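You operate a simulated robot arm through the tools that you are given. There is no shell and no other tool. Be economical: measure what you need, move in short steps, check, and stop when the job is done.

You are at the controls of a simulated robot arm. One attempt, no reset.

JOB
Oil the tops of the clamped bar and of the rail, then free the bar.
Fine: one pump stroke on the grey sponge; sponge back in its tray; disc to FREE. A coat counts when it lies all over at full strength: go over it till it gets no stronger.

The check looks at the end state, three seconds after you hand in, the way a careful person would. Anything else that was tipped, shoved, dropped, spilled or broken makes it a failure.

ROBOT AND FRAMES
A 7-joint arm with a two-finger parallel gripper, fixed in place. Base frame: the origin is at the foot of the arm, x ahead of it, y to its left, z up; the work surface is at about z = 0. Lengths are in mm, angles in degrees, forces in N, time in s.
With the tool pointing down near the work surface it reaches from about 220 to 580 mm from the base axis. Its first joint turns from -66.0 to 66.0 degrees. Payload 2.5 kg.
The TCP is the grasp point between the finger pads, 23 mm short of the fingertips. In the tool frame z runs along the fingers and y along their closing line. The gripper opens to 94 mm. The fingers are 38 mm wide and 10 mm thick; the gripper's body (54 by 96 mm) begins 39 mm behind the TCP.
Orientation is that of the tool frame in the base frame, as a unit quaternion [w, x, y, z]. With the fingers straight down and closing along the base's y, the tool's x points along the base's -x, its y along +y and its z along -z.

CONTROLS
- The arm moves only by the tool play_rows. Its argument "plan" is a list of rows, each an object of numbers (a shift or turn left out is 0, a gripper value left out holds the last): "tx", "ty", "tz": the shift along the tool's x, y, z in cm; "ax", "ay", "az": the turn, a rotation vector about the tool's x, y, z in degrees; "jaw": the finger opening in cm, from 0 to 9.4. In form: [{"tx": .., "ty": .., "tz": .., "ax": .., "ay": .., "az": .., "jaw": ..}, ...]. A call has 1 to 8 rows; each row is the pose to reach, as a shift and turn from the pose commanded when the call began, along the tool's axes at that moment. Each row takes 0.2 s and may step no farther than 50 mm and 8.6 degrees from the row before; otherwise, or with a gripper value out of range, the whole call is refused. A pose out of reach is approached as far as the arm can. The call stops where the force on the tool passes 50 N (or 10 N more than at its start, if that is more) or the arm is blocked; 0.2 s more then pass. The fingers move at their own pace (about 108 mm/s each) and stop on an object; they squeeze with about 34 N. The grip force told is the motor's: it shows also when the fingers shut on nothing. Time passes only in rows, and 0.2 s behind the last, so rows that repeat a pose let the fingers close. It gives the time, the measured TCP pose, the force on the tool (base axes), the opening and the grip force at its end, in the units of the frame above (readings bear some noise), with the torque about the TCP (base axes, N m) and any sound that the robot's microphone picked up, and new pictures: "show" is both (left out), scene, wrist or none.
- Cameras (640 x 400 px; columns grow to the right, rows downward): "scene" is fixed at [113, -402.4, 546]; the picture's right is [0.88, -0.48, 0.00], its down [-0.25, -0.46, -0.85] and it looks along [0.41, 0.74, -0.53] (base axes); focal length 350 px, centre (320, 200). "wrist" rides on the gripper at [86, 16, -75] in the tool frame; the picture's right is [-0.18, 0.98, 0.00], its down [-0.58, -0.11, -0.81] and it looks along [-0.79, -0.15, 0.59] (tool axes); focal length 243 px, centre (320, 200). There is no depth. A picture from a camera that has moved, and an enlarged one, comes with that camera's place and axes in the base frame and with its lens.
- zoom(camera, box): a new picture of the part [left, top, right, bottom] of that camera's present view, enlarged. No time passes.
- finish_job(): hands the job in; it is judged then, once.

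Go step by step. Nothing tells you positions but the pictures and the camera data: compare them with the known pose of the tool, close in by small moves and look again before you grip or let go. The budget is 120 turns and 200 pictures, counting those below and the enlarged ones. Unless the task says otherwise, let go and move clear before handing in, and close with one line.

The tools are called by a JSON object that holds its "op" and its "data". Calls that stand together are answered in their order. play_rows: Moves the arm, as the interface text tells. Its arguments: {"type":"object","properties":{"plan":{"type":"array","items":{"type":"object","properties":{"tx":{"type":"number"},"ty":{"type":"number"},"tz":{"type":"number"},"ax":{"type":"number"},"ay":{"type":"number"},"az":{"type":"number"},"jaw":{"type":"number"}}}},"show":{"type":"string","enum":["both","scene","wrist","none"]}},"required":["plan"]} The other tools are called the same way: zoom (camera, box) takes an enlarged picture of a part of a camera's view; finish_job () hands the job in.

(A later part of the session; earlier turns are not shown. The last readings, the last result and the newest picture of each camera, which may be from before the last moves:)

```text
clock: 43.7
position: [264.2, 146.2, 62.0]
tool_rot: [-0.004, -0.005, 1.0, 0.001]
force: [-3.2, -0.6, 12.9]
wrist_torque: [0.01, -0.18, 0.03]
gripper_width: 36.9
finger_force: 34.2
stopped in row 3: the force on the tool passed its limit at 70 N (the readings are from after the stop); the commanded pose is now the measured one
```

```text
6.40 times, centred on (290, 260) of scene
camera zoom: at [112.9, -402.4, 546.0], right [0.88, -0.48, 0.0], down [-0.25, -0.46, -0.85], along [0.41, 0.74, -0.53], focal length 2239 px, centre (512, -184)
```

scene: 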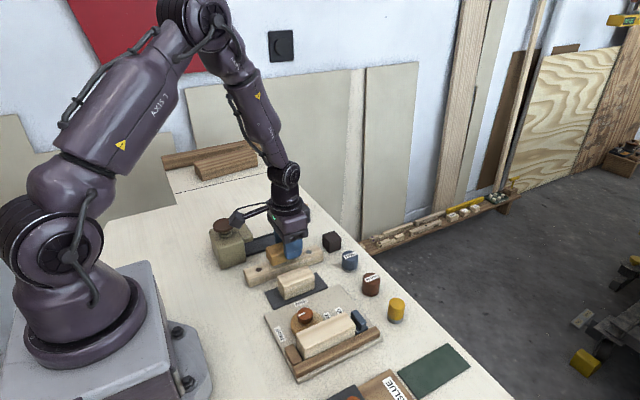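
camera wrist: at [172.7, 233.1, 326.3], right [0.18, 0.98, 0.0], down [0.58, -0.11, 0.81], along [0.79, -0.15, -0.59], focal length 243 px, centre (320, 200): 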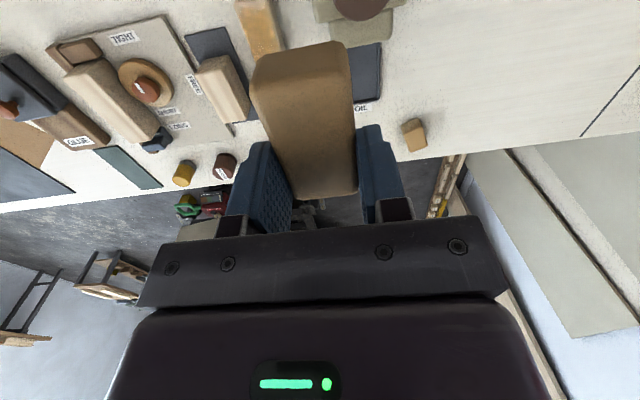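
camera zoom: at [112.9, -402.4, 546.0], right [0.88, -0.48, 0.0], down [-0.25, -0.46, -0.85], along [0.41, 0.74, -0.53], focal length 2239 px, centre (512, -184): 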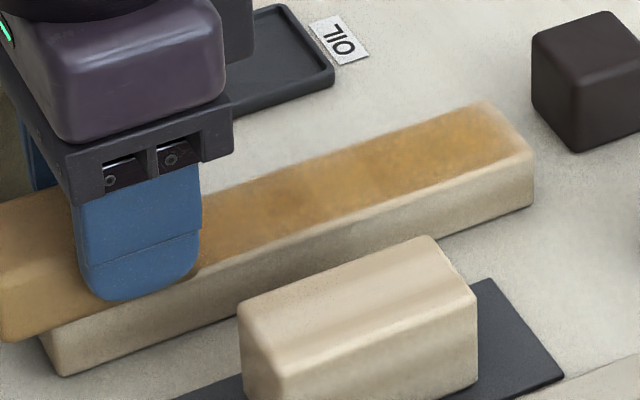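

Reversals under pressure spike the force; I'll use gentler strokes, then lift to inspect.

{"op": "play_rows", "data": {"plan": [{"tx": -1, "ty": 0.2, "tz": -0.05}, {"tx": -3, "ty": 0.3, "tz": 0}, {"tx": -5.5, "ty": 0.3, "tz": 0.03}, {"tx": -8, "ty": 0.3, "tz": 0.05}, {"tx": -10.5, "ty": 0.3, "tz": 0.05}, {"tx": -13, "ty": 0.3, "tz": 0.05}, {"tx": -15, "ty": 0.3, "tz": 0.05}], "show": "none"}}

{"op": "play_rows", "data": {"plan": [{"tz": -2}, {"ty": 4, "tz": -4}, {"ty": 8, "tz": -6}, {"ty": 10, "tz": -6}], "show": "none"}}

{"op": "zoom", "data": {"camera": "scene", "box": [240, 230, 340, 290]}}

```text
clock: 45.3
position: [414.5, 151.3, 60.8]
tool_rot: [-0.005, -0.006, 1.0, 0.0]
force: [-11.5, -1.1, 34.4]
wrist_torque: [0.02, 0.33, 0.03]
gripper_width: 36.8
finger_force: 33.7
```

```text
clock: 46.3
position: [414.1, 251.0, 118.4]
tool_rot: [-0.006, -0.004, 1.0, 0.001]
force: [0.5, -0.2, -0.5]
wrist_torque: [-0.01, 0.01, 0.02]
gripper_width: 37.0
finger_force: 34.3
```

```text
6.40 times, centred on (290, 260) of scene
camera zoom: at [113.0, -402.4, 546.0], right [0.88, -0.48, 0.0], down [-0.25, -0.46, -0.85], along [0.41, 0.74, -0.53], focal length 2239 px, centre (512, -184)
```

zoom: 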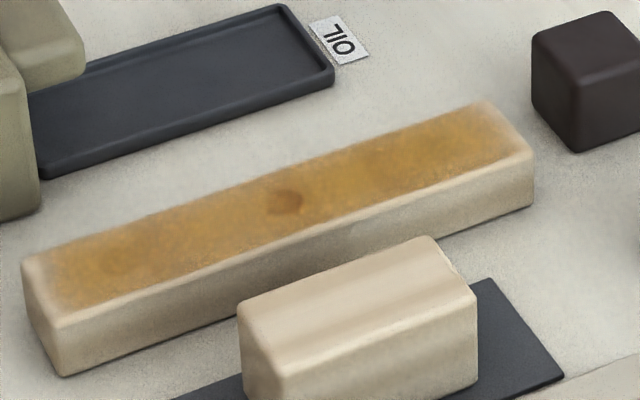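

The dark and grey spots have vanished under the coat; the red one and the ends need more. I'll go back to the middle.

{"op": "play_rows", "data": {"plan": [{"tx": 2, "ty": -4}, {"tx": 4, "ty": -8}, {"tx": 6, "ty": -10.3, "tz": 2}, {"tx": 6, "ty": -10.3, "tz": 4.5}, {"tx": 6, "ty": -10.3, "tz": 5.65}, {"tx": 4, "ty": -10.3, "tz": 5.72}, {"tx": 2, "ty": -10.3, "tz": 5.72}, {"tx": 4, "ty": -9.8, "tz": 5.72}], "show": "none"}}

{"op": "play_rows", "data": {"plan": [{"tx": 2, "tz": -0.02}, {"tx": 4, "tz": -0.02}, {"tx": 6, "tz": -0.02}, {"tx": 8.5, "tz": -0.02}, {"tx": 11, "tz": -0.04}, {"tx": 11, "ty": -0.5, "tz": -0.04}, {"tx": 9, "ty": -0.9, "tz": -0.02}, {"tx": 6, "ty": -0.9, "tz": -0.02}], "show": "none"}}

{"op": "zoom", "data": {"camera": "scene", "box": [240, 230, 340, 290]}}

```text
clock: 48.1
position: [374.4, 152.5, 61.9]
tool_rot: [-0.004, -0.005, 1.0, 0.0]
force: [1.8, 0.5, 3.8]
wrist_torque: [-0.02, -0.18, -0.03]
gripper_width: 36.6
finger_force: 34.2
```

```text
clock: 49.9
position: [313.9, 143.4, 63.1]
tool_rot: [-0.005, -0.005, 1.0, 0.0]
force: [-0.3, 0.4, 0.0]
wrist_torque: [-0.04, 0.02, 0.0]
gripper_width: 36.5
finger_force: 33.9
```

```text
6.40 times, centred on (290, 260) of scene
camera zoom: at [113.0, -402.4, 546.0], right [0.88, -0.48, 0.0], down [-0.25, -0.46, -0.85], along [0.41, 0.74, -0.53], focal length 2239 px, centre (512, -184)
```

zoom: 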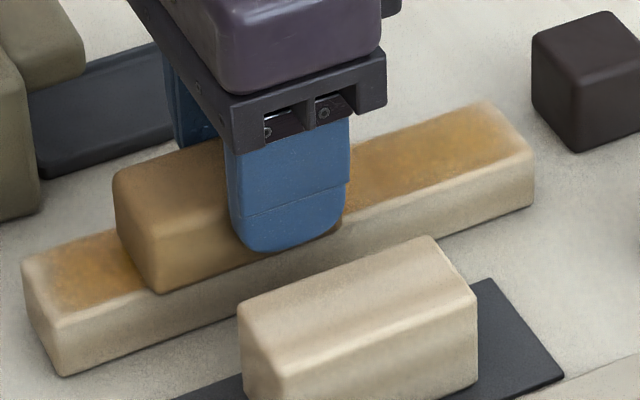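

{"op": "play_rows", "data": {"plan": [{"tx": 0.5, "tz": 0.15}, {"tx": 2.5, "tz": 0.18}, {"tx": 4.2, "tz": 0.18}, {"tx": 5.6, "tz": 0.18}, {"tx": 5.6, "ty": 0.4, "tz": 0.14}, {"tx": 5.4, "ty": 0.8, "tz": 0.14}, {"tx": 5.2, "ty": 1.2, "tz": 0.14}, {"tx": 5.6, "ty": 1.5, "tz": 0.14}], "show": "none"}}

{"op": "play_rows", "data": {"plan": [{"tx": -0.5, "ty": -0.3, "tz": -0.02}, {"tx": -2, "ty": -0.8}, {"tx": -4.5, "ty": -0.8}, {"tx": -7, "ty": -0.8}, {"tx": -9.5, "ty": -0.8}, {"tx": -12, "ty": -0.8}, {"tx": -14, "ty": -0.8}, {"tx": -15.2, "ty": -0.8}], "show": "none"}}

{"op": "zoom", "data": {"camera": "scene", "box": [240, 230, 340, 290]}}

```text
clock: 51.7
position: [258.3, 159.1, 61.4]
tool_rot: [-0.005, -0.005, 1.0, 0.0]
force: [2.6, -0.4, 3.4]
wrist_torque: [-0.05, -0.14, -0.01]
gripper_width: 36.8
finger_force: 33.8
```

```text
clock: 53.5
position: [409.7, 151.1, 62.0]
tool_rot: [-0.005, -0.004, 1.0, 0.0]
force: [-5.4, 0.7, 16.2]
wrist_torque: [-0.02, 0.13, -0.02]
gripper_width: 36.8
finger_force: 34.1
```

```text
6.40 times, centred on (290, 260) of scene
camera zoom: at [112.9, -402.4, 546.0], right [0.88, -0.48, 0.0], down [-0.25, -0.46, -0.85], along [0.41, 0.74, -0.53], focal length 2239 px, centre (512, -184)
```

zoom: 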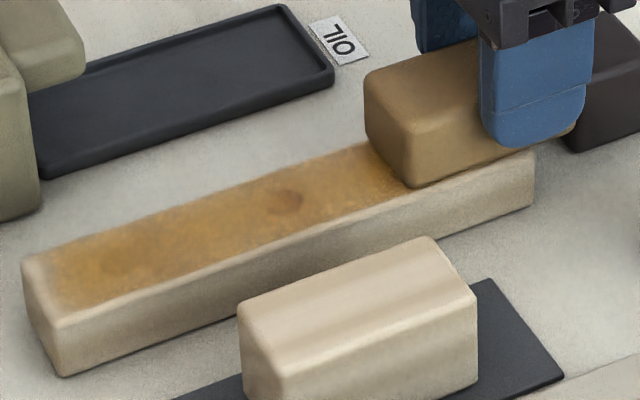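

I'll lift and inspect the rail from above with the wrist camera.

{"op": "play_rows", "data": {"plan": [{"tz": -3}, {"tz": -6, "tx": 3, "ty": 1}, {"tz": -9, "tx": 6, "ty": 3}, {"tz": -12, "tx": 9, "ty": 5}, {"tz": -15, "tx": 12, "ty": 7}, {"tz": -18, "tx": 15, "ty": 9}, {"tz": -19, "tx": 18.5, "ty": 9.5}, {"tz": -19, "tx": 19, "ty": 9.5}], "show": "wrist"}}

{"op": "zoom", "data": {"camera": "wrist", "box": [120, 0, 280, 100]}}

{"op": "zoom", "data": {"camera": "scene", "box": [240, 230, 340, 290]}}

```text
clock: 55.3
position: [220.4, 244.6, 252.0]
tool_rot: [-0.005, -0.005, 1.0, -0.001]
force: [-0.2, -0.4, 0.1]
wrist_torque: [-0.01, -0.03, -0.03]
gripper_width: 36.3
finger_force: 33.8
camera wrist: at [133.7, 259.0, 328.3], right [0.17, 0.98, 0.0], down [0.59, -0.1, 0.8], along [0.79, -0.14, -0.6], focal length 243 px, centre (320, 200)
```

wrist: 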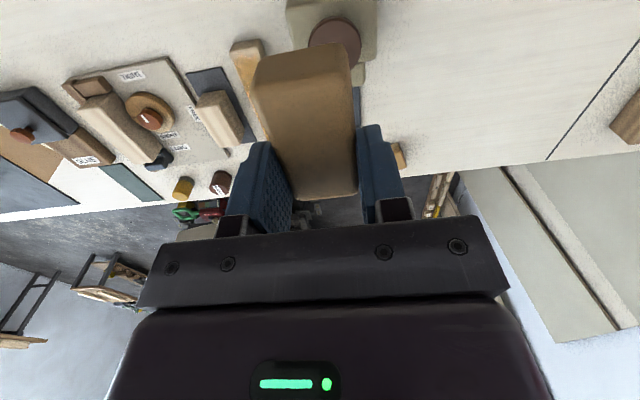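

```text
4.00 times, centred on (200, 50) of wrist
camera zoom: at [133.7, 259.0, 328.3], right [0.17, 0.98, 0.0], down [0.59, -0.1, 0.8], along [0.79, -0.14, -0.6], focal length 970 px, centre (800, 800)
```

zoom: 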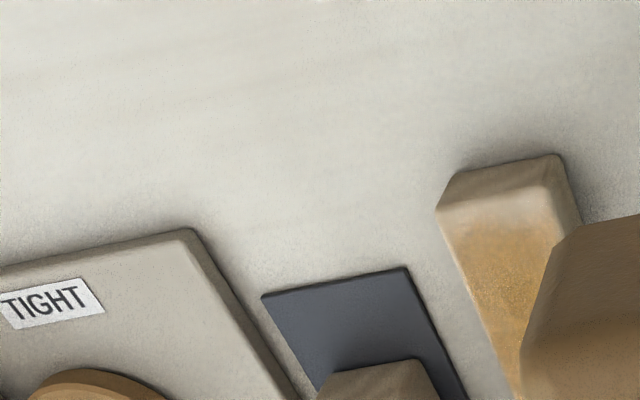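

```text
6.40 times, centred on (290, 260) of scene
camera zoom: at [113.0, -402.4, 546.0], right [0.88, -0.48, 0.0], down [-0.25, -0.46, -0.85], along [0.41, 0.74, -0.53], focal length 2239 px, centre (512, -184)
```

zoom: 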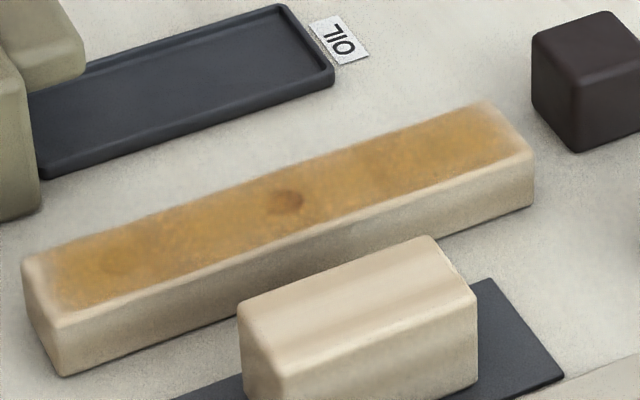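

The rear (−x) end fades over ~8 mm, so it needs dedicated pressed strokes. I'll go there.

{"op": "play_rows", "data": {"plan": [{"tx": -2, "ty": -4}, {"tx": -4, "ty": -8}, {"tx": -4.6, "ty": -9.9, "tz": 4}, {"tx": -4.6, "ty": -9.9, "tz": 8.5}, {"tx": -4.6, "ty": -9.9, "tz": 13}, {"tx": -4.6, "ty": -9.9, "tz": 17}, {"tx": -4.6, "ty": -9.9, "tz": 18, "ay": -3}, {"tx": -4.6, "ty": -9.9, "tz": 18.7, "ay": -3}], "show": "none"}}

{"op": "play_rows", "data": {"plan": [{"tz": 0.2}, {"tz": 0.3}, {"tz": 0.4}, {"tz": 0.5}, {"tz": 0.6}], "show": "none"}}

{"op": "zoom", "data": {"camera": "scene", "box": [220, 220, 320, 290]}}

```text
clock: 57.1
position: [265.7, 146.4, 64.9]
tool_rot: [0.022, -0.005, 1.0, 0.0]
force: [-0.1, 0.3, -0.8]
wrist_torque: [0.03, -0.01, -0.02]
gripper_width: 36.9
finger_force: 34.0
```

```text
clock: 58.3
position: [266.1, 145.4, 60.5]
tool_rot: [0.022, -0.004, 1.0, 0.0]
force: [0.7, -2.1, 24.2]
wrist_torque: [-0.06, 0.45, -0.01]
gripper_width: 37.0
finger_force: 34.2
```

```text
5.71 times, centred on (270, 255) of scene
camera zoom: at [112.9, -402.4, 546.0], right [0.88, -0.48, 0.0], down [-0.25, -0.46, -0.85], along [0.41, 0.74, -0.53], focal length 1999 px, centre (606, -114)
```

zoom: 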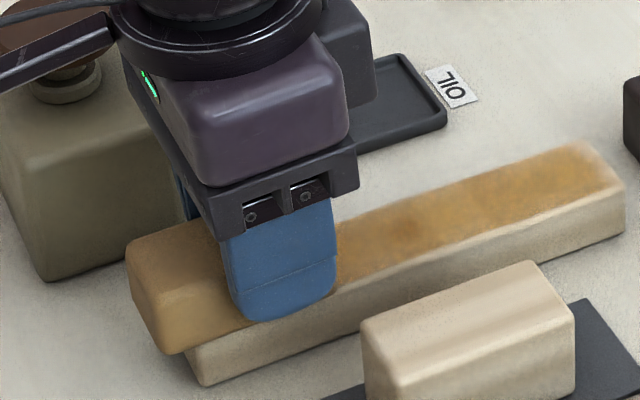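

Contact is now concentrated at the rear end. Scrubbing laterally there.

{"op": "play_rows", "data": {"plan": [{"ty": -0.4}, {"ty": -0.4, "tx": 0.6}, {"ty": 0.2, "tx": 0.6}, {"ty": 0.8, "tx": 0.6}, {"ty": 1.3, "tx": 0.6}, {"ty": 1.3, "tx": 0}, {"ty": 0.7, "tx": 0}, {"ty": 0.1, "tx": 0}], "show": "none"}}

{"op": "play_rows", "data": {"plan": [{"ty": -0.3}, {"ty": -0.4, "tx": 0.8}, {"ty": 0.2, "tx": 0.8}, {"ty": 0.8, "tx": 0.8}, {"ty": 1.2, "tx": 0.8}, {"ty": 1.2, "tx": -0.8}, {"ty": 1.2, "tx": -0.8, "tz": -2}, {"ty": 4, "tx": -4, "tz": -5}], "show": "none"}}

{"op": "zoom", "data": {"camera": "scene", "box": [240, 230, 340, 290]}}

```text
clock: 60.1
position: [266.2, 146.3, 58.8]
tool_rot: [0.021, -0.006, 1.0, -0.001]
force: [0.4, 1.0, 0.3]
wrist_torque: [0.01, 0.01, -0.04]
gripper_width: 37.0
finger_force: 33.8
```

```text
refused: row 8 steps farther than a row can; nothing moved
```

```text
6.40 times, centred on (290, 260) of scene
camera zoom: at [113.0, -402.4, 546.0], right [0.88, -0.48, 0.0], down [-0.25, -0.46, -0.85], along [0.41, 0.74, -0.53], focal length 2239 px, centre (512, -184)
```

zoom: 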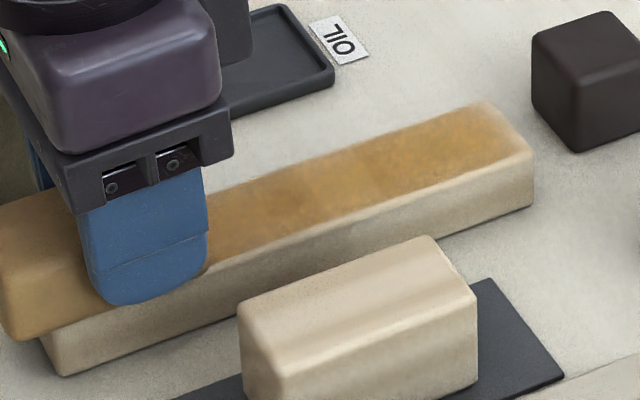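

The sponge slid slightly up in the grip, so pressure dropped. I'll press a bit more and repeat.

{"op": "play_rows", "data": {"plan": [{"ty": -0.3, "tz": 0.12}, {"ty": -0.4, "tx": 0.8, "tz": 0.12}, {"ty": 0.2, "tx": 0.8, "tz": 0.15}, {"ty": 0.8, "tx": 0.8, "tz": 0.18}, {"ty": 1.2, "tx": 0.8, "tz": 0.18}, {"ty": 1.2, "tx": -0.8, "tz": 0.2}, {"ty": 0.5, "tx": -0.6, "tz": 0.22}, {"ty": -0.2, "tx": 0.6, "tz": 0.25}], "show": "none"}}

{"op": "zoom", "data": {"camera": "scene", "box": [220, 220, 320, 290]}}

```text
clock: 61.9
position: [263.0, 145.8, 57.4]
tool_rot: [0.023, -0.004, 1.0, 0.001]
force: [5.8, 2.6, 17.4]
wrist_torque: [0.14, 0.2, -0.1]
gripper_width: 37.3
finger_force: 33.2
```

```text
5.71 times, centred on (270, 255) of scene
camera zoom: at [112.9, -402.4, 546.0], right [0.88, -0.48, 0.0], down [-0.25, -0.46, -0.85], along [0.41, 0.74, -0.53], focal length 1999 px, centre (606, -114)
```

zoom: 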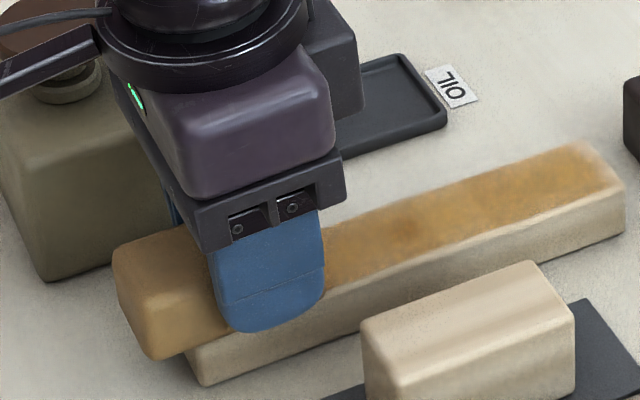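

Pressed well now at 17 N. One more lateral scrub, then slide forward and look.

{"op": "play_rows", "data": {"plan": [{"ty": 0.4}, {"ty": 0.9}, {"ty": 1.4}, {"ty": 1.4, "tx": -0.8}, {"ty": 0.7, "tx": -0.8}, {"ty": -0.2, "tx": -0.8}, {"ty": -0.2, "tx": 0}, {"ty": 0.6, "tx": 0}], "show": "none"}}

{"op": "play_rows", "data": {"plan": [{"tx": -2, "ay": 1.5}, {"tx": -4, "ay": 3, "tz": -1}, {"tx": -7, "ay": 3, "tz": -3}, {"tx": -10, "ay": 3, "tz": -3}, {"tx": -14, "ay": 3, "tz": -3}], "show": "none"}}

{"op": "zoom", "data": {"camera": "scene", "box": [240, 220, 340, 290]}}

```text
clock: 63.7
position: [259.9, 149.2, 55.3]
tool_rot: [0.021, -0.006, 1.0, 0.0]
force: [0.0, -1.7, 6.0]
wrist_torque: [0.02, 0.02, 0.01]
gripper_width: 37.3
finger_force: 33.5
```

```text
clock: 64.9
position: [399.3, 150.7, 92.6]
tool_rot: [-0.005, -0.005, 1.0, 0.0]
force: [0.1, 0.2, -0.5]
wrist_torque: [0.01, -0.01, 0.02]
gripper_width: 36.9
finger_force: 34.2
```

```text
5.71 times, centred on (290, 255) of scene
camera zoom: at [113.0, -402.4, 546.0], right [0.88, -0.48, 0.0], down [-0.25, -0.46, -0.85], along [0.41, 0.74, -0.53], focal length 1999 px, centre (491, -114)
```

zoom: 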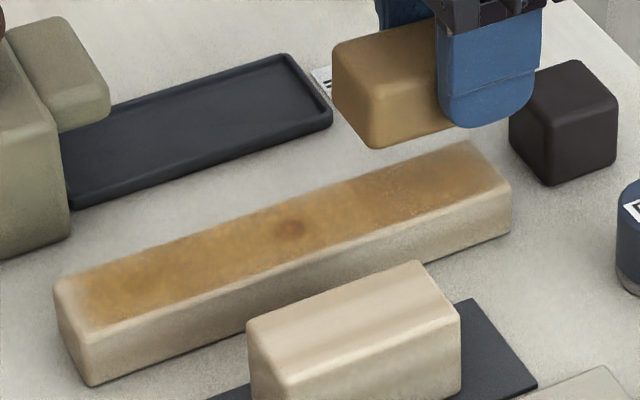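

The rail looks nearly saturated. Next I'll move over near the fixture to get an accurate view of the clamped bar.

{"op": "play_rows", "data": {"plan": [{"tz": -3, "tx": 1}, {"tz": -6, "tx": 3, "ty": -2}, {"tz": -9, "tx": 6, "ty": -4}, {"tz": -12, "tx": 9, "ty": -6.5}, {"tz": -15, "tx": 12, "ty": -9}, {"tz": -16, "tx": 15, "ty": -12}, {"tz": -16, "tx": 16, "ty": -13}, {"tz": -16, "tx": 16, "ty": -13}], "show": "wrist"}}

{"op": "zoom", "data": {"camera": "wrist", "box": [160, 0, 320, 100]}}

{"op": "zoom", "data": {"camera": "scene", "box": [280, 300, 380, 370]}}

{"op": "zoom", "data": {"camera": "scene", "box": [240, 220, 340, 290]}}

```text
clock: 66.7
position: [240.4, 21.1, 254.4]
tool_rot: [-0.005, -0.006, 1.0, 0.0]
force: [-0.6, 0.2, -0.6]
wrist_torque: [0.04, 0.02, 0.05]
gripper_width: 37.0
finger_force: 34.7
camera wrist: at [154.7, 36.0, 329.7], right [0.17, 0.98, 0.0], down [0.59, -0.1, 0.8], along [0.79, -0.14, -0.6], focal length 243 px, centre (320, 200)
```

wrist: 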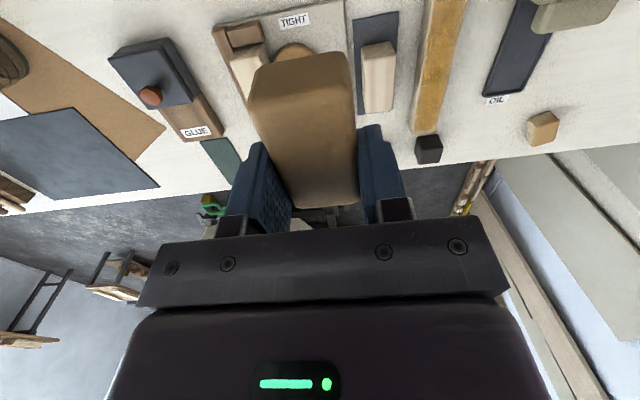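

```text
4.00 times, centred on (240, 50) of wrist
camera zoom: at [154.7, 36.0, 329.7], right [0.17, 0.98, 0.0], down [0.59, -0.1, 0.8], along [0.79, -0.14, -0.6], focal length 970 px, centre (640, 800)
```

zoom: 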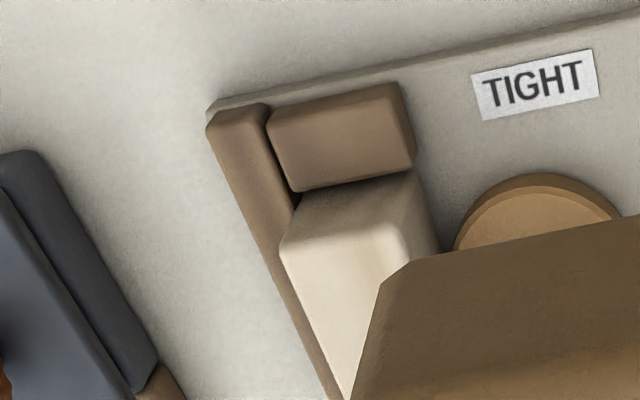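

```text
5.71 times, centred on (330, 335) of scene
camera zoom: at [113.0, -402.4, 546.0], right [0.88, -0.48, 0.0], down [-0.25, -0.46, -0.85], along [0.41, 0.74, -0.53], focal length 1999 px, centre (263, -571)
```

zoom: 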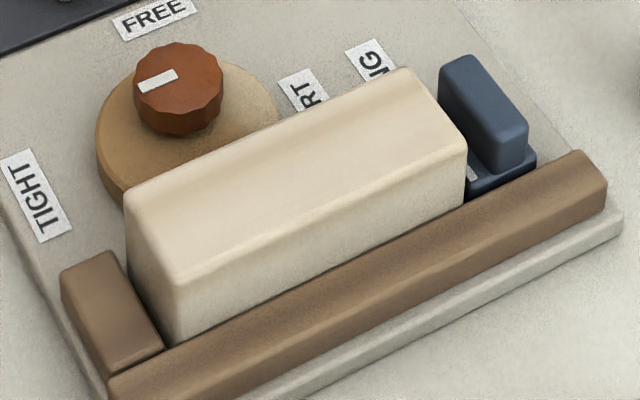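

```text
5.71 times, centred on (290, 255) of scene
camera zoom: at [113.0, -402.4, 546.0], right [0.88, -0.48, 0.0], down [-0.25, -0.46, -0.85], along [0.41, 0.74, -0.53], focal length 1999 px, centre (491, -114)
```

zoom: 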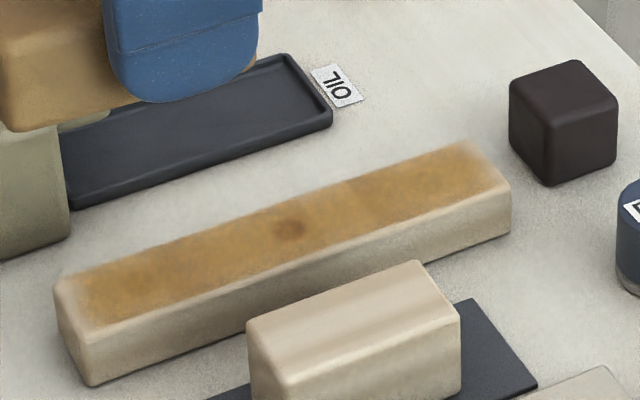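

Bar top estimated: x≈261–359, y≈−67 centre, z≈44; the blue jaw sits past x≈368 at similar height, so I must not overrun there. Moving above the bar.

{"op": "play_rows", "data": {"plan": [{"tx": -2, "ty": -3}, {"tx": -4, "ty": -6}, {"tx": -6.6, "ty": -8.8, "tz": 2}, {"tx": -7, "ty": -8.8, "tz": 6}, {"tx": -7, "ty": -8.8, "tz": 10}, {"tx": -7, "ty": -8.8, "tz": 14}, {"tx": -7, "ty": -8.8, "tz": 16.5}, {"tx": -7, "ty": -8.8, "tz": 16.5}], "show": "wrist"}}

{"op": "zoom", "data": {"camera": "scene", "box": [270, 280, 390, 370]}}

```text
clock: 68.5
position: [311.4, -66.8, 87.4]
tool_rot: [-0.005, -0.005, 1.0, 0.0]
force: [0.5, 0.3, 0.1]
wrist_torque: [-0.01, 0.0, -0.01]
gripper_width: 37.2
finger_force: 34.0
camera wrist: at [224.2, -51.4, 163.6], right [0.17, 0.98, 0.0], down [0.59, -0.1, 0.8], along [0.79, -0.14, -0.6], focal length 243 px, centre (320, 200)
```

wrist: 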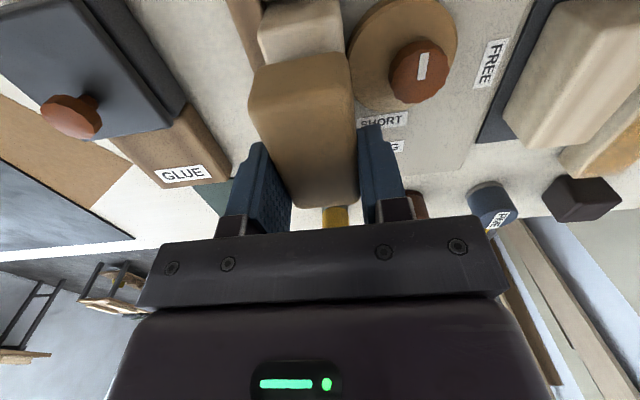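

```text
4.44 times, centred on (330, 325) of scene
camera zoom: at [113.0, -402.4, 546.0], right [0.88, -0.48, 0.0], down [-0.25, -0.46, -0.85], along [0.41, 0.74, -0.53], focal length 1555 px, centre (276, -356)
```

zoom: 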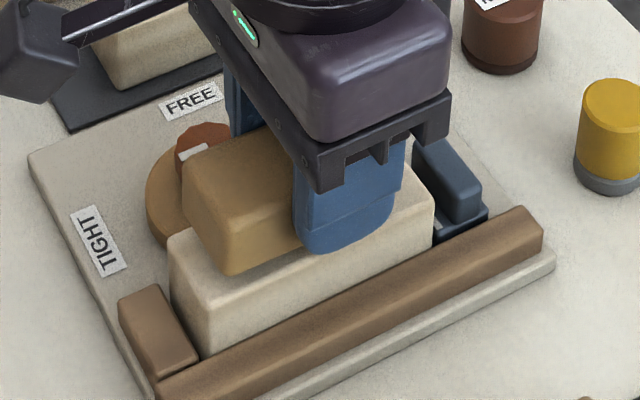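

{"op": "play_rows", "data": {"plan": [{"tz": 0.4}, {"tz": 0.7}, {"tz": 0.9}, {"tz": 1.05}, {"tz": 1.2}, {"tz": 1.35}], "show": "none"}}

```text
clock: 69.9
position: [312.1, -67.2, 75.6]
tool_rot: [-0.003, -0.005, 1.0, -0.001]
force: [-2.6, 1.5, 24.8]
wrist_torque: [0.07, -0.33, 0.0]
gripper_width: 37.1
finger_force: 34.1
```

Contact at TCP z≈75.6. Now stroking over the bar, forward only to x≈343.

{"op": "play_rows", "data": {"plan": [{"tx": -1, "tz": -0.03}, {"tx": -2, "tz": -0.03}, {"tx": -3.1, "tz": -0.03}, {"tx": -3.1, "ty": -0.4, "tz": -0.03}, {"tx": -2, "ty": -0.5, "tz": -0.03}, {"tx": 0, "ty": -0.5, "tz": -0.03}, {"tx": 2, "ty": -0.5, "tz": -0.03}, {"tx": 3.2, "ty": -0.5, "tz": -0.03}], "show": "none"}}

{"op": "zoom", "data": {"camera": "scene", "box": [270, 280, 390, 370]}}

```text
clock: 71.7
position: [279.5, -71.9, 73.9]
tool_rot: [-0.005, -0.006, 1.0, 0.0]
force: [-0.1, 0.6, -1.3]
wrist_torque: [0.01, 0.05, 0.01]
gripper_width: 37.2
finger_force: 33.7
```

```text
4.44 times, centred on (330, 325) of scene
camera zoom: at [113.0, -402.4, 546.0], right [0.88, -0.48, 0.0], down [-0.25, -0.46, -0.85], along [0.41, 0.74, -0.53], focal length 1555 px, centre (276, -356)
```

zoom: 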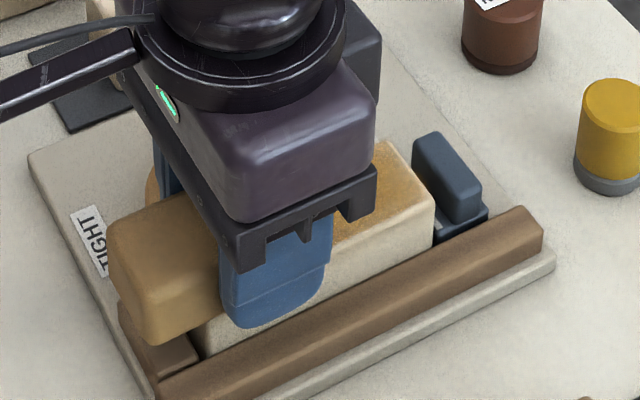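

{"op": "play_rows", "data": {"plan": [{"tx": 0, "tz": 0.1}, {"tx": 0, "tz": 0.18}, {"tx": -2, "tz": 0.2}, {"tx": -4, "tz": 0.2}, {"tx": -6.2, "tz": 0.2}, {"tx": -6.2, "ty": 0.4, "tz": 0.2}, {"tx": -6.2, "ty": 0.9, "tz": 0.2}, {"tx": -5, "ty": 0.9, "tz": 0.2}], "show": "none"}}

{"op": "play_rows", "data": {"plan": [{"tx": 1}, {"tx": 2.5}, {"tx": 4}, {"tx": 5}, {"tx": 5, "ty": -0.4}, {"tx": 4, "ty": -0.4}, {"tx": 2, "ty": -0.4}, {"tx": -1, "ty": -0.4}], "show": "none"}}

{"op": "zoom", "data": {"camera": "scene", "box": [270, 280, 390, 370]}}

```text
clock: 73.5
position: [329.8, -61.7, 72.9]
tool_rot: [-0.003, -0.006, 1.0, -0.001]
force: [6.3, 1.3, 16.9]
wrist_torque: [-0.04, 0.26, 0.02]
gripper_width: 36.9
finger_force: 33.8
```

```text
clock: 75.3
position: [338.8, -67.7, 72.6]
tool_rot: [-0.005, -0.005, 1.0, 0.0]
force: [-4.0, 1.3, 7.2]
wrist_torque: [-0.02, 0.25, -0.04]
gripper_width: 37.0
finger_force: 34.3
```

```text
4.44 times, centred on (330, 325) of scene
camera zoom: at [112.9, -402.4, 546.0], right [0.88, -0.48, 0.0], down [-0.25, -0.46, -0.85], along [0.41, 0.74, -0.53], focal length 1555 px, centre (276, -356)
```

zoom: 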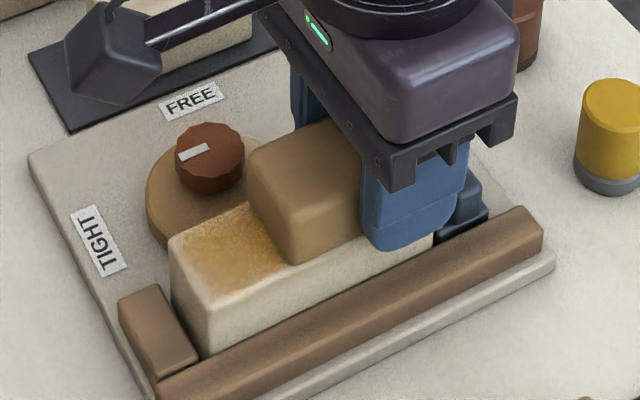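

Oil is laying down. I'll continue with passes along the −y edge and further rear.

{"op": "play_rows", "data": {"plan": [{"ty": -0.4, "tx": -0.3, "tz": 0.05}, {"ty": -0.8, "tx": 0, "tz": 0.05}, {"ty": -0.8, "tx": 2, "tz": 0.05}, {"ty": -0.8, "tx": 4, "tz": 0.07}, {"ty": -0.8, "tx": 6, "tz": 0.07}, {"ty": -0.8, "tx": 7, "tz": 0.07}, {"ty": -0.2, "tx": 7, "tz": 0.07}, {"ty": 0.4, "tx": 7, "tz": 0.07}], "show": "none"}}

{"op": "play_rows", "data": {"plan": [{"tx": -1, "ty": 0.2}, {"tx": -3, "ty": 0.2}, {"tx": -5, "ty": 0.2}, {"tx": -7.2, "ty": 0.2}, {"tx": -7.2, "ty": -0.3}, {"tx": -7.2, "ty": -0.9}, {"tx": -5.5, "ty": -0.9}, {"tx": -3, "ty": -0.9}], "show": "none"}}

{"op": "zoom", "data": {"camera": "scene", "box": [270, 280, 390, 370]}}

```text
clock: 76.5
position: [284.9, -67.7, 72.8]
tool_rot: [-0.003, -0.011, 1.0, 0.005]
force: [-1.0, 6.5, -0.6]
wrist_torque: [0.1, 0.0, -0.08]
gripper_width: 36.8
finger_force: 34.3
stopped in row 6: the force on the tool passed its limit at 51 N (the readings are from after the stop); the commanded pose is now the measured one
```

```text
clock: 78.1
position: [346.1, -69.2, 73.4]
tool_rot: [0.004, -0.015, 1.0, 0.008]
force: [-1.4, 4.8, -0.9]
wrist_torque: [0.06, 0.05, -0.08]
gripper_width: 37.1
finger_force: 33.9
stopped in row 8: the force on the tool passed its limit at 52 N (the readings are from after the stop); the commanded pose is now the measured one
```

```text
4.44 times, centred on (330, 325) of scene
camera zoom: at [113.0, -402.4, 546.0], right [0.88, -0.48, 0.0], down [-0.25, -0.46, -0.85], along [0.41, 0.74, -0.53], focal length 1555 px, centre (276, -356)
```

zoom: 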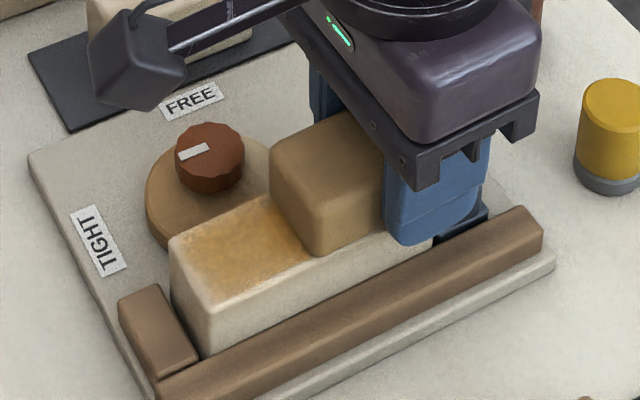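

The sponge seems to have slid up so the fingertips now straddle the bar and catch its sides. I'll lift straight up and check.

{"op": "play_rows", "data": {"plan": [{"tz": -0.5}, {"tz": -1.5}, {"tz": -4}, {"tz": -4}], "show": "wrist"}}

{"op": "zoom", "data": {"camera": "scene", "box": [270, 270, 390, 370]}}

```text
clock: 79.1
position: [347.9, -70.7, 113.6]
tool_rot: [0.004, -0.015, 1.0, 0.008]
force: [0.1, -0.3, -1.0]
wrist_torque: [0.02, -0.01, -0.03]
gripper_width: 37.2
finger_force: 33.9
camera wrist: at [258.7, -58.4, 187.0], right [0.15, 0.99, 0.02], down [0.58, -0.11, 0.81], along [0.8, -0.12, -0.59], focal length 243 px, centre (320, 200)
```

wrist: 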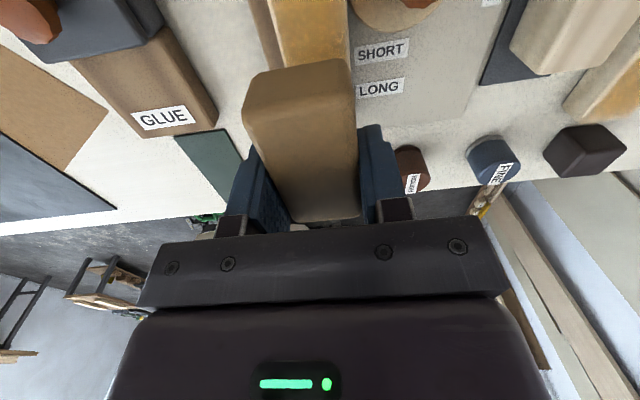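

```text
4.00 times, centred on (330, 320) of scene
camera zoom: at [113.0, -402.4, 546.0], right [0.88, -0.48, 0.0], down [-0.25, -0.46, -0.85], along [0.41, 0.74, -0.53], focal length 1399 px, centre (280, -280)
```

zoom: 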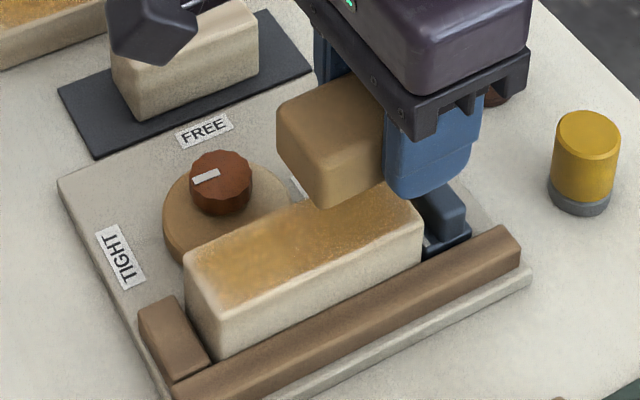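

Bar and knob are undisturbed. I'll straighten the tool, take the sponge to its tray and regrip it at its centre and higher up.

{"op": "play_rows", "data": {"plan": [{"tz": -4, "ax": 0.9, "ay": 0.5, "az": 1.7}, {"tz": -7, "ax": 0.9, "ay": 0.5, "az": 1.7}], "show": "none"}}

{"op": "play_rows", "data": {"plan": [{"ty": 4.5}, {"ty": 9.3}, {"ty": 14}, {"ty": 18.8}, {"ty": 23.6}, {"ty": 28.3}, {"ty": 32.5}, {"ty": 32.5}], "show": "none"}}

{"op": "zoom", "data": {"camera": "scene", "box": [190, 110, 350, 270]}}

```text
clock: 79.7
position: [346.2, -71.8, 182.0]
tool_rot: [0.0, 0.0, 1.0, 0.001]
force: [0.4, 0.7, -0.4]
wrist_torque: [0.0, 0.03, 0.01]
gripper_width: 37.1
finger_force: 34.6
```

```text
clock: 81.5
position: [346.8, 253.8, 184.1]
tool_rot: [0.001, -0.001, 1.0, 0.001]
force: [-0.2, -0.4, -0.6]
wrist_torque: [0.0, 0.04, -0.04]
gripper_width: 36.9
finger_force: 34.3
```

```text
2.50 times, centred on (270, 190) of scene
camera zoom: at [113.0, -402.4, 546.0], right [0.88, -0.48, 0.0], down [-0.25, -0.46, -0.85], along [0.41, 0.74, -0.53], focal length 875 px, centre (445, 225)
```

zoom: 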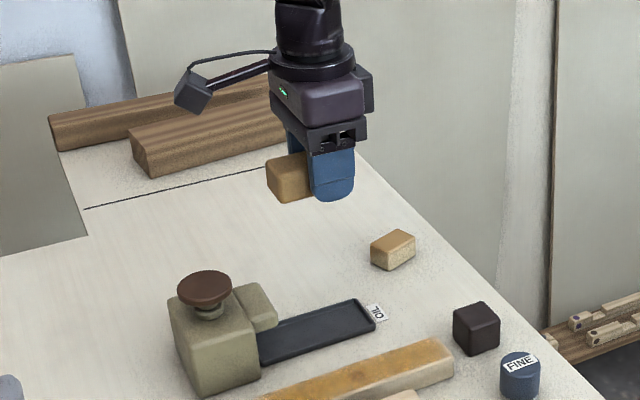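

{"op": "play_rows", "data": {"plan": [{"tz": 4.5}, {"tz": 9}, {"tz": 13}, {"tz": 14.4}, {"tz": 14.4}], "show": "wrist"}}

{"op": "zoom", "data": {"camera": "scene", "box": [200, 190, 320, 270]}}

```text
clock: 82.7
position: [345.8, 253.1, 38.1]
tool_rot: [0.001, 0.0, 1.0, -0.001]
force: [-0.7, -0.4, -0.7]
wrist_torque: [-0.01, 0.04, -0.01]
gripper_width: 36.9
finger_force: 33.7
camera wrist: at [259.8, 270.2, 112.3], right [0.18, 0.98, 0.0], down [0.58, -0.11, 0.81], along [0.79, -0.15, -0.59], focal length 243 px, centre (320, 200)
```

wrist: 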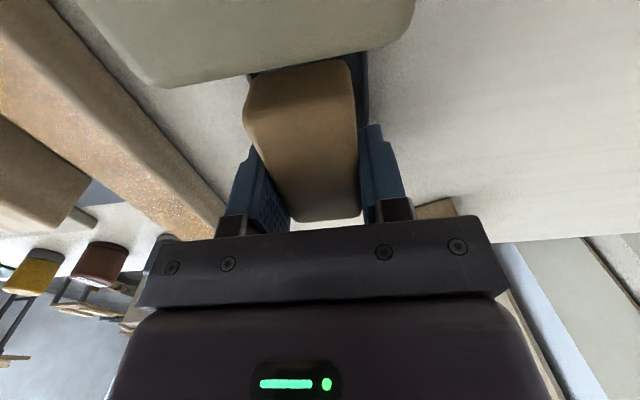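

```text
5.00 times, centred on (260, 230) of scene
camera zoom: at [113.0, -402.4, 546.0], right [0.88, -0.48, 0.0], down [-0.25, -0.46, -0.85], along [0.41, 0.74, -0.53], focal length 1749 px, centre (620, 50)
```

zoom: 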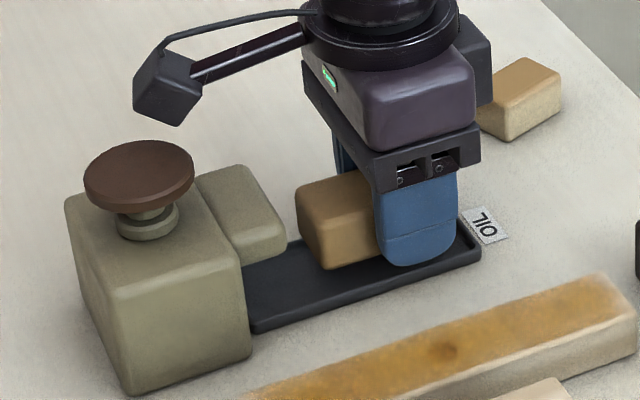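

{"op": "play_rows", "data": {"plan": [{"tz": 0.2}, {"tz": 0.4}, {"tz": 0.55}], "show": "none"}}

{"op": "zoom", "data": {"camera": "scene", "box": [200, 190, 320, 270]}}

```text
clock: 83.5
position: [347.4, 253.6, 32.2]
tool_rot: [0.001, -0.001, 1.0, 0.001]
force: [0.1, -0.4, -0.4]
wrist_torque: [-0.02, 0.0, 0.01]
gripper_width: 37.1
finger_force: 34.2
```

```text
5.00 times, centred on (260, 230) of scene
camera zoom: at [113.0, -402.4, 546.0], right [0.88, -0.48, 0.0], down [-0.25, -0.46, -0.85], along [0.41, 0.74, -0.53], focal length 1749 px, centre (620, 50)
```

zoom: 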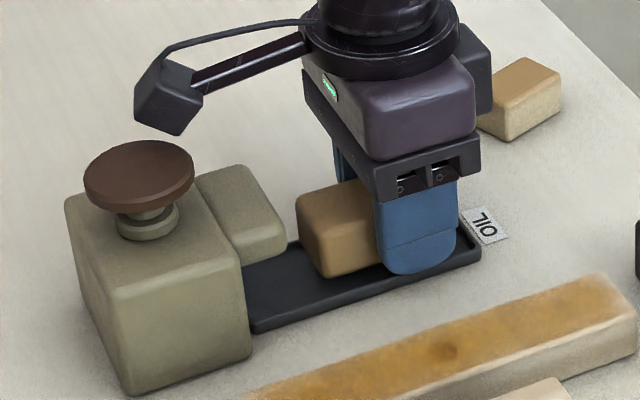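

Close to the tray floor. Release and rise slightly to look.

{"op": "play_rows", "data": {"plan": [{"jaw": 4.4}, {"jaw": 5.4}, {"tz": -3}, {"tz": -7}, {"tz": -10, "tx": 1.2}, {"tz": -10, "tx": 1.2}], "show": "none"}}

{"op": "zoom", "data": {"camera": "scene", "box": [200, 190, 320, 270]}}

{"op": "zoom", "data": {"camera": "wrist", "box": [220, 20, 420, 145]}}

```text
clock: 84.9
position: [335.0, 253.7, 133.5]
tool_rot: [0.0, 0.0, 1.0, 0.0]
force: [0.6, 0.0, -0.5]
wrist_torque: [0.03, -0.05, 0.04]
gripper_width: 54.1
finger_force: 0.1
```

```text
5.00 times, centred on (260, 230) of scene
camera zoom: at [113.0, -402.4, 546.0], right [0.88, -0.48, 0.0], down [-0.25, -0.46, -0.85], along [0.41, 0.74, -0.53], focal length 1749 px, centre (620, 50)
```

zoom: 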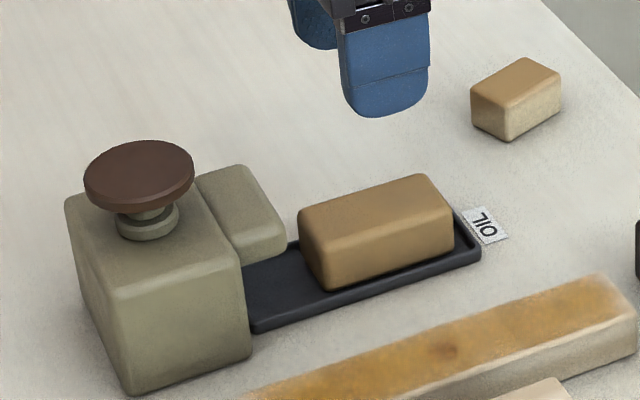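

```text
3.20 times, centred on (320, 82) of wrist
camera zoom: at [247.3, 269.7, 207.5], right [0.18, 0.98, 0.0], down [0.58, -0.11, 0.81], along [0.79, -0.15, -0.59], focal length 776 px, centre (320, 576)
```

zoom: 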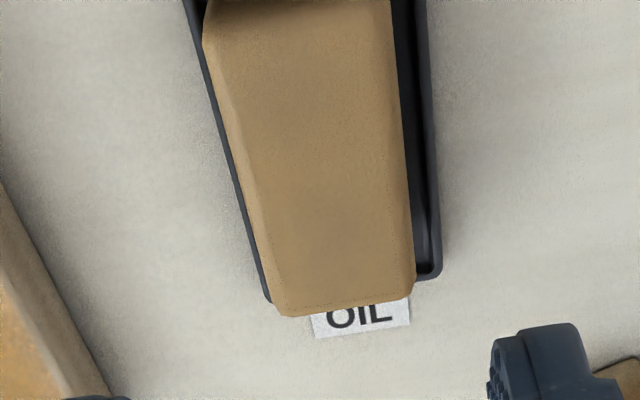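

Sponge sits in the tray, centred at x≈333, y≈254. I'll regrip at its centre with the fingertips ~14 mm above its underside.

{"op": "play_rows", "data": {"plan": [{"tz": 4}, {"tz": 8}, {"tz": 9.2}, {"tz": 9.2, "jaw": 2.2}, {"tz": 9.2}, {"tz": 9.2}, {"tz": 7}, {"tz": 3}], "show": "wrist"}}

{"op": "zoom", "data": {"camera": "scene", "box": [200, 170, 320, 250]}}

```text
clock: 86.7
position: [335.5, 254.2, 103.4]
tool_rot: [-0.001, 0.0, 1.0, 0.0]
force: [-0.4, -0.3, -0.1]
wrist_torque: [0.01, 0.0, 0.01]
gripper_width: 36.6
finger_force: 34.0
camera wrist: at [247.4, 270.3, 178.2], right [0.18, 0.98, 0.0], down [0.58, -0.11, 0.81], along [0.79, -0.15, -0.59], focal length 243 px, centre (320, 200)
```

wrist: 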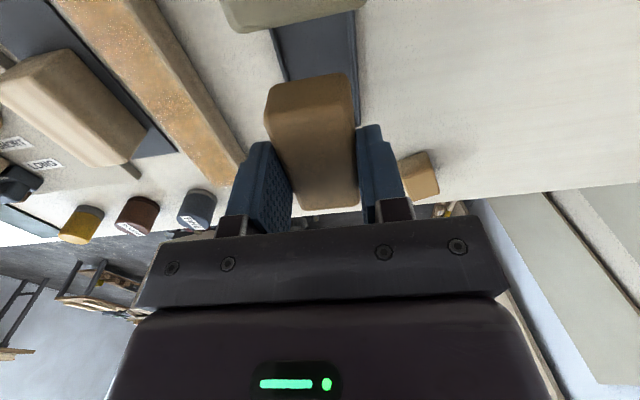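

```text
5.00 times, centred on (260, 210) of scene
camera zoom: at [113.0, -402.4, 546.0], right [0.88, -0.48, 0.0], down [-0.25, -0.46, -0.85], along [0.41, 0.74, -0.53], focal length 1749 px, centre (620, 150)
```

zoom: 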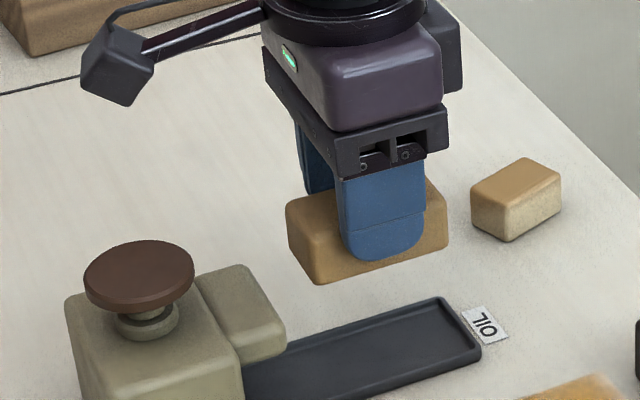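

Good centred grip. Back to the bar.

{"op": "play_rows", "data": {"plan": [{"tz": -3, "ty": -3}, {"tz": -3, "ty": -7.8}, {"tz": -3, "ty": -12.6}, {"tz": -3, "ty": -17.4}, {"tz": -3, "ty": -22.2}, {"tz": -3, "ty": -27, "tx": 1}, {"tz": -3, "ty": -31.6, "tx": 2.5}, {"tz": 0.3, "ty": -32.1, "tx": 2.5}], "show": "none"}}

{"op": "play_rows", "data": {"plan": [{"tz": 0.6}, {"tz": 1.0}, {"tz": 1.3}, {"tz": 1.5}], "show": "none"}}

{"op": "zoom", "data": {"camera": "scene", "box": [270, 280, 390, 370]}}

```text
clock: 88.5
position: [309.1, -67.0, 99.9]
tool_rot: [0.0, 0.0, 1.0, 0.0]
force: [0.1, 0.4, -0.2]
wrist_torque: [0.03, -0.02, -0.02]
gripper_width: 36.7
finger_force: 34.0
```

```text
clock: 89.5
position: [309.1, -66.6, 85.5]
tool_rot: [0.002, 0.0, 1.0, 0.0]
force: [-4.2, 2.3, 28.0]
wrist_torque: [0.09, 0.14, 0.01]
gripper_width: 36.8
finger_force: 33.7
```

```text
4.44 times, centred on (330, 325) of scene
camera zoom: at [112.9, -402.4, 546.0], right [0.88, -0.48, 0.0], down [-0.25, -0.46, -0.85], along [0.41, 0.74, -0.53], focal length 1555 px, centre (276, -356)
```

zoom: 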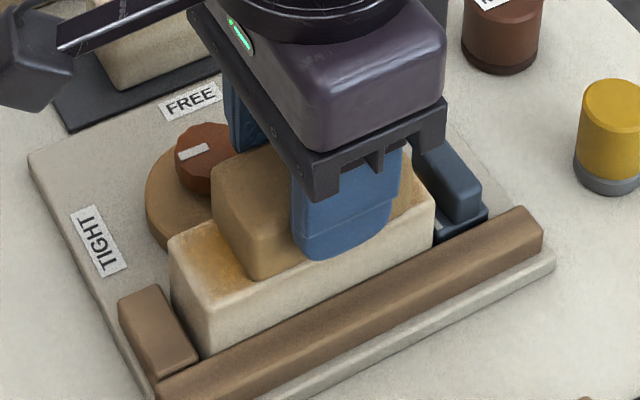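

Contact at TCP z≈85.5 with fingertips 13 mm above the bar. Stroking with gentle pressure over a range of y offsets.

{"op": "play_rows", "data": {"plan": [{"tx": -1, "tz": -0.04}, {"tx": -2.2, "tz": -0.04}, {"tx": -2.3, "ty": -0.5, "tz": -0.04}, {"tx": -1, "ty": -0.6, "tz": -0.04}, {"tx": 0.5, "ty": -0.6, "tz": -0.04}, {"tx": 2.2, "ty": -0.6, "tz": -0.04}, {"tx": 2.2, "ty": 0, "tz": -0.04}, {"tx": 2.2, "ty": 0.6, "tz": -0.04}], "show": "none"}}

{"op": "play_rows", "data": {"plan": [{"tx": -1}, {"tx": -2.5}, {"tx": -4}, {"tx": -4.5}, {"tx": -4.5, "ty": -0.6}, {"tx": -4.5, "ty": -1.2}, {"tx": -2.5, "ty": -1.2}, {"tx": 0, "ty": -1.2}], "show": "none"}}

{"op": "zoom", "data": {"camera": "scene", "box": [270, 280, 390, 370]}}

```text
clock: 91.3
position: [285.7, -62.5, 85.4]
tool_rot: [0.0, 0.001, 1.0, 0.0]
force: [0.0, -2.9, 9.8]
wrist_torque: [-0.16, -0.14, -0.07]
gripper_width: 36.6
finger_force: 33.7
```

```text
clock: 93.1
position: [287.5, -73.0, 84.8]
tool_rot: [0.002, 0.0, 1.0, 0.0]
force: [5.2, -0.4, 12.4]
wrist_torque: [0.06, -0.17, -0.04]
gripper_width: 37.1
finger_force: 34.6
```

```text
4.44 times, centred on (330, 325) of scene
camera zoom: at [113.0, -402.4, 546.0], right [0.88, -0.48, 0.0], down [-0.25, -0.46, -0.85], along [0.41, 0.74, -0.53], focal length 1555 px, centre (276, -356)
```

zoom: 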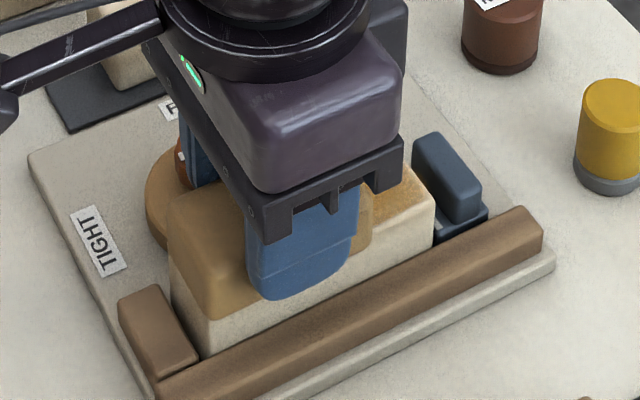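

{"op": "play_rows", "data": {"plan": [{"tx": 0.8, "tz": 0.05}, {"tx": 0.8, "ty": 0.5, "tz": 0.05}, {"tx": 0.8, "ty": 1.2, "tz": 0.05}, {"tx": -1, "ty": 1.2, "tz": 0.05}, {"tx": -3, "ty": 1.2, "tz": 0.05}, {"tx": -4.6, "ty": 1.2, "tz": 0.05}, {"tx": -4.6, "ty": 0.6, "tz": 0.05}, {"tx": -4.6, "ty": -0.1, "tz": 0.05}], "show": "none"}}

{"op": "play_rows", "data": {"plan": [{"tx": 1}, {"tx": 3}, {"tx": 5.3}, {"tx": 5.3, "ty": 0.6}, {"tx": 3, "ty": 0.6}, {"tx": 0.5, "ty": 0.6}, {"tx": 0.5, "ty": 0.6, "tz": -2}, {"tx": -1.5, "ty": 0.6, "tz": -6}], "show": "none"}}

{"op": "play_rows", "data": {"plan": [{"tx": -4, "tz": -2}, {"tx": -8, "tz": -4}, {"tx": -8, "tz": -4}], "show": "none"}}

{"op": "zoom", "data": {"camera": "scene", "box": [280, 300, 380, 370]}}

```text
clock: 94.9
position: [334.2, -74.0, 85.8]
tool_rot: [0.002, -0.001, 1.0, 0.001]
force: [3.3, 10.2, 28.0]
wrist_torque: [0.53, 0.54, -0.26]
gripper_width: 36.9
finger_force: 34.1
```

```text
clock: 96.0
position: [283.7, -70.8, 85.7]
tool_rot: [-0.004, 0.003, 1.0, 0.0]
force: [-1.1, 1.3, 13.5]
wrist_torque: [0.07, -0.42, 0.02]
gripper_width: 36.8
finger_force: 33.7
stopped in row 5: the force on the tool passed its limit at 65 N (the readings are from after the stop); the commanded pose is now the measured one
```

```text
clock: 96.8
position: [363.7, -70.8, 124.4]
tool_rot: [-0.004, 0.003, 1.0, -0.001]
force: [0.0, -0.4, -0.6]
wrist_torque: [-0.02, -0.04, -0.03]
gripper_width: 36.7
finger_force: 33.5
```

```text
5.71 times, centred on (330, 335) of scene
camera zoom: at [113.0, -402.4, 546.0], right [0.88, -0.48, 0.0], down [-0.25, -0.46, -0.85], along [0.41, 0.74, -0.53], focal length 1999 px, centre (263, -571)
```

zoom: 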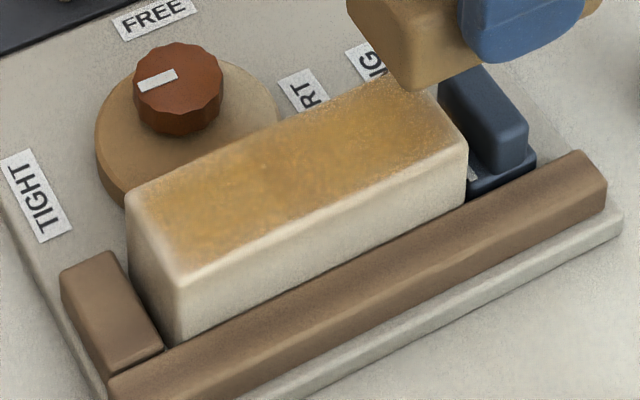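

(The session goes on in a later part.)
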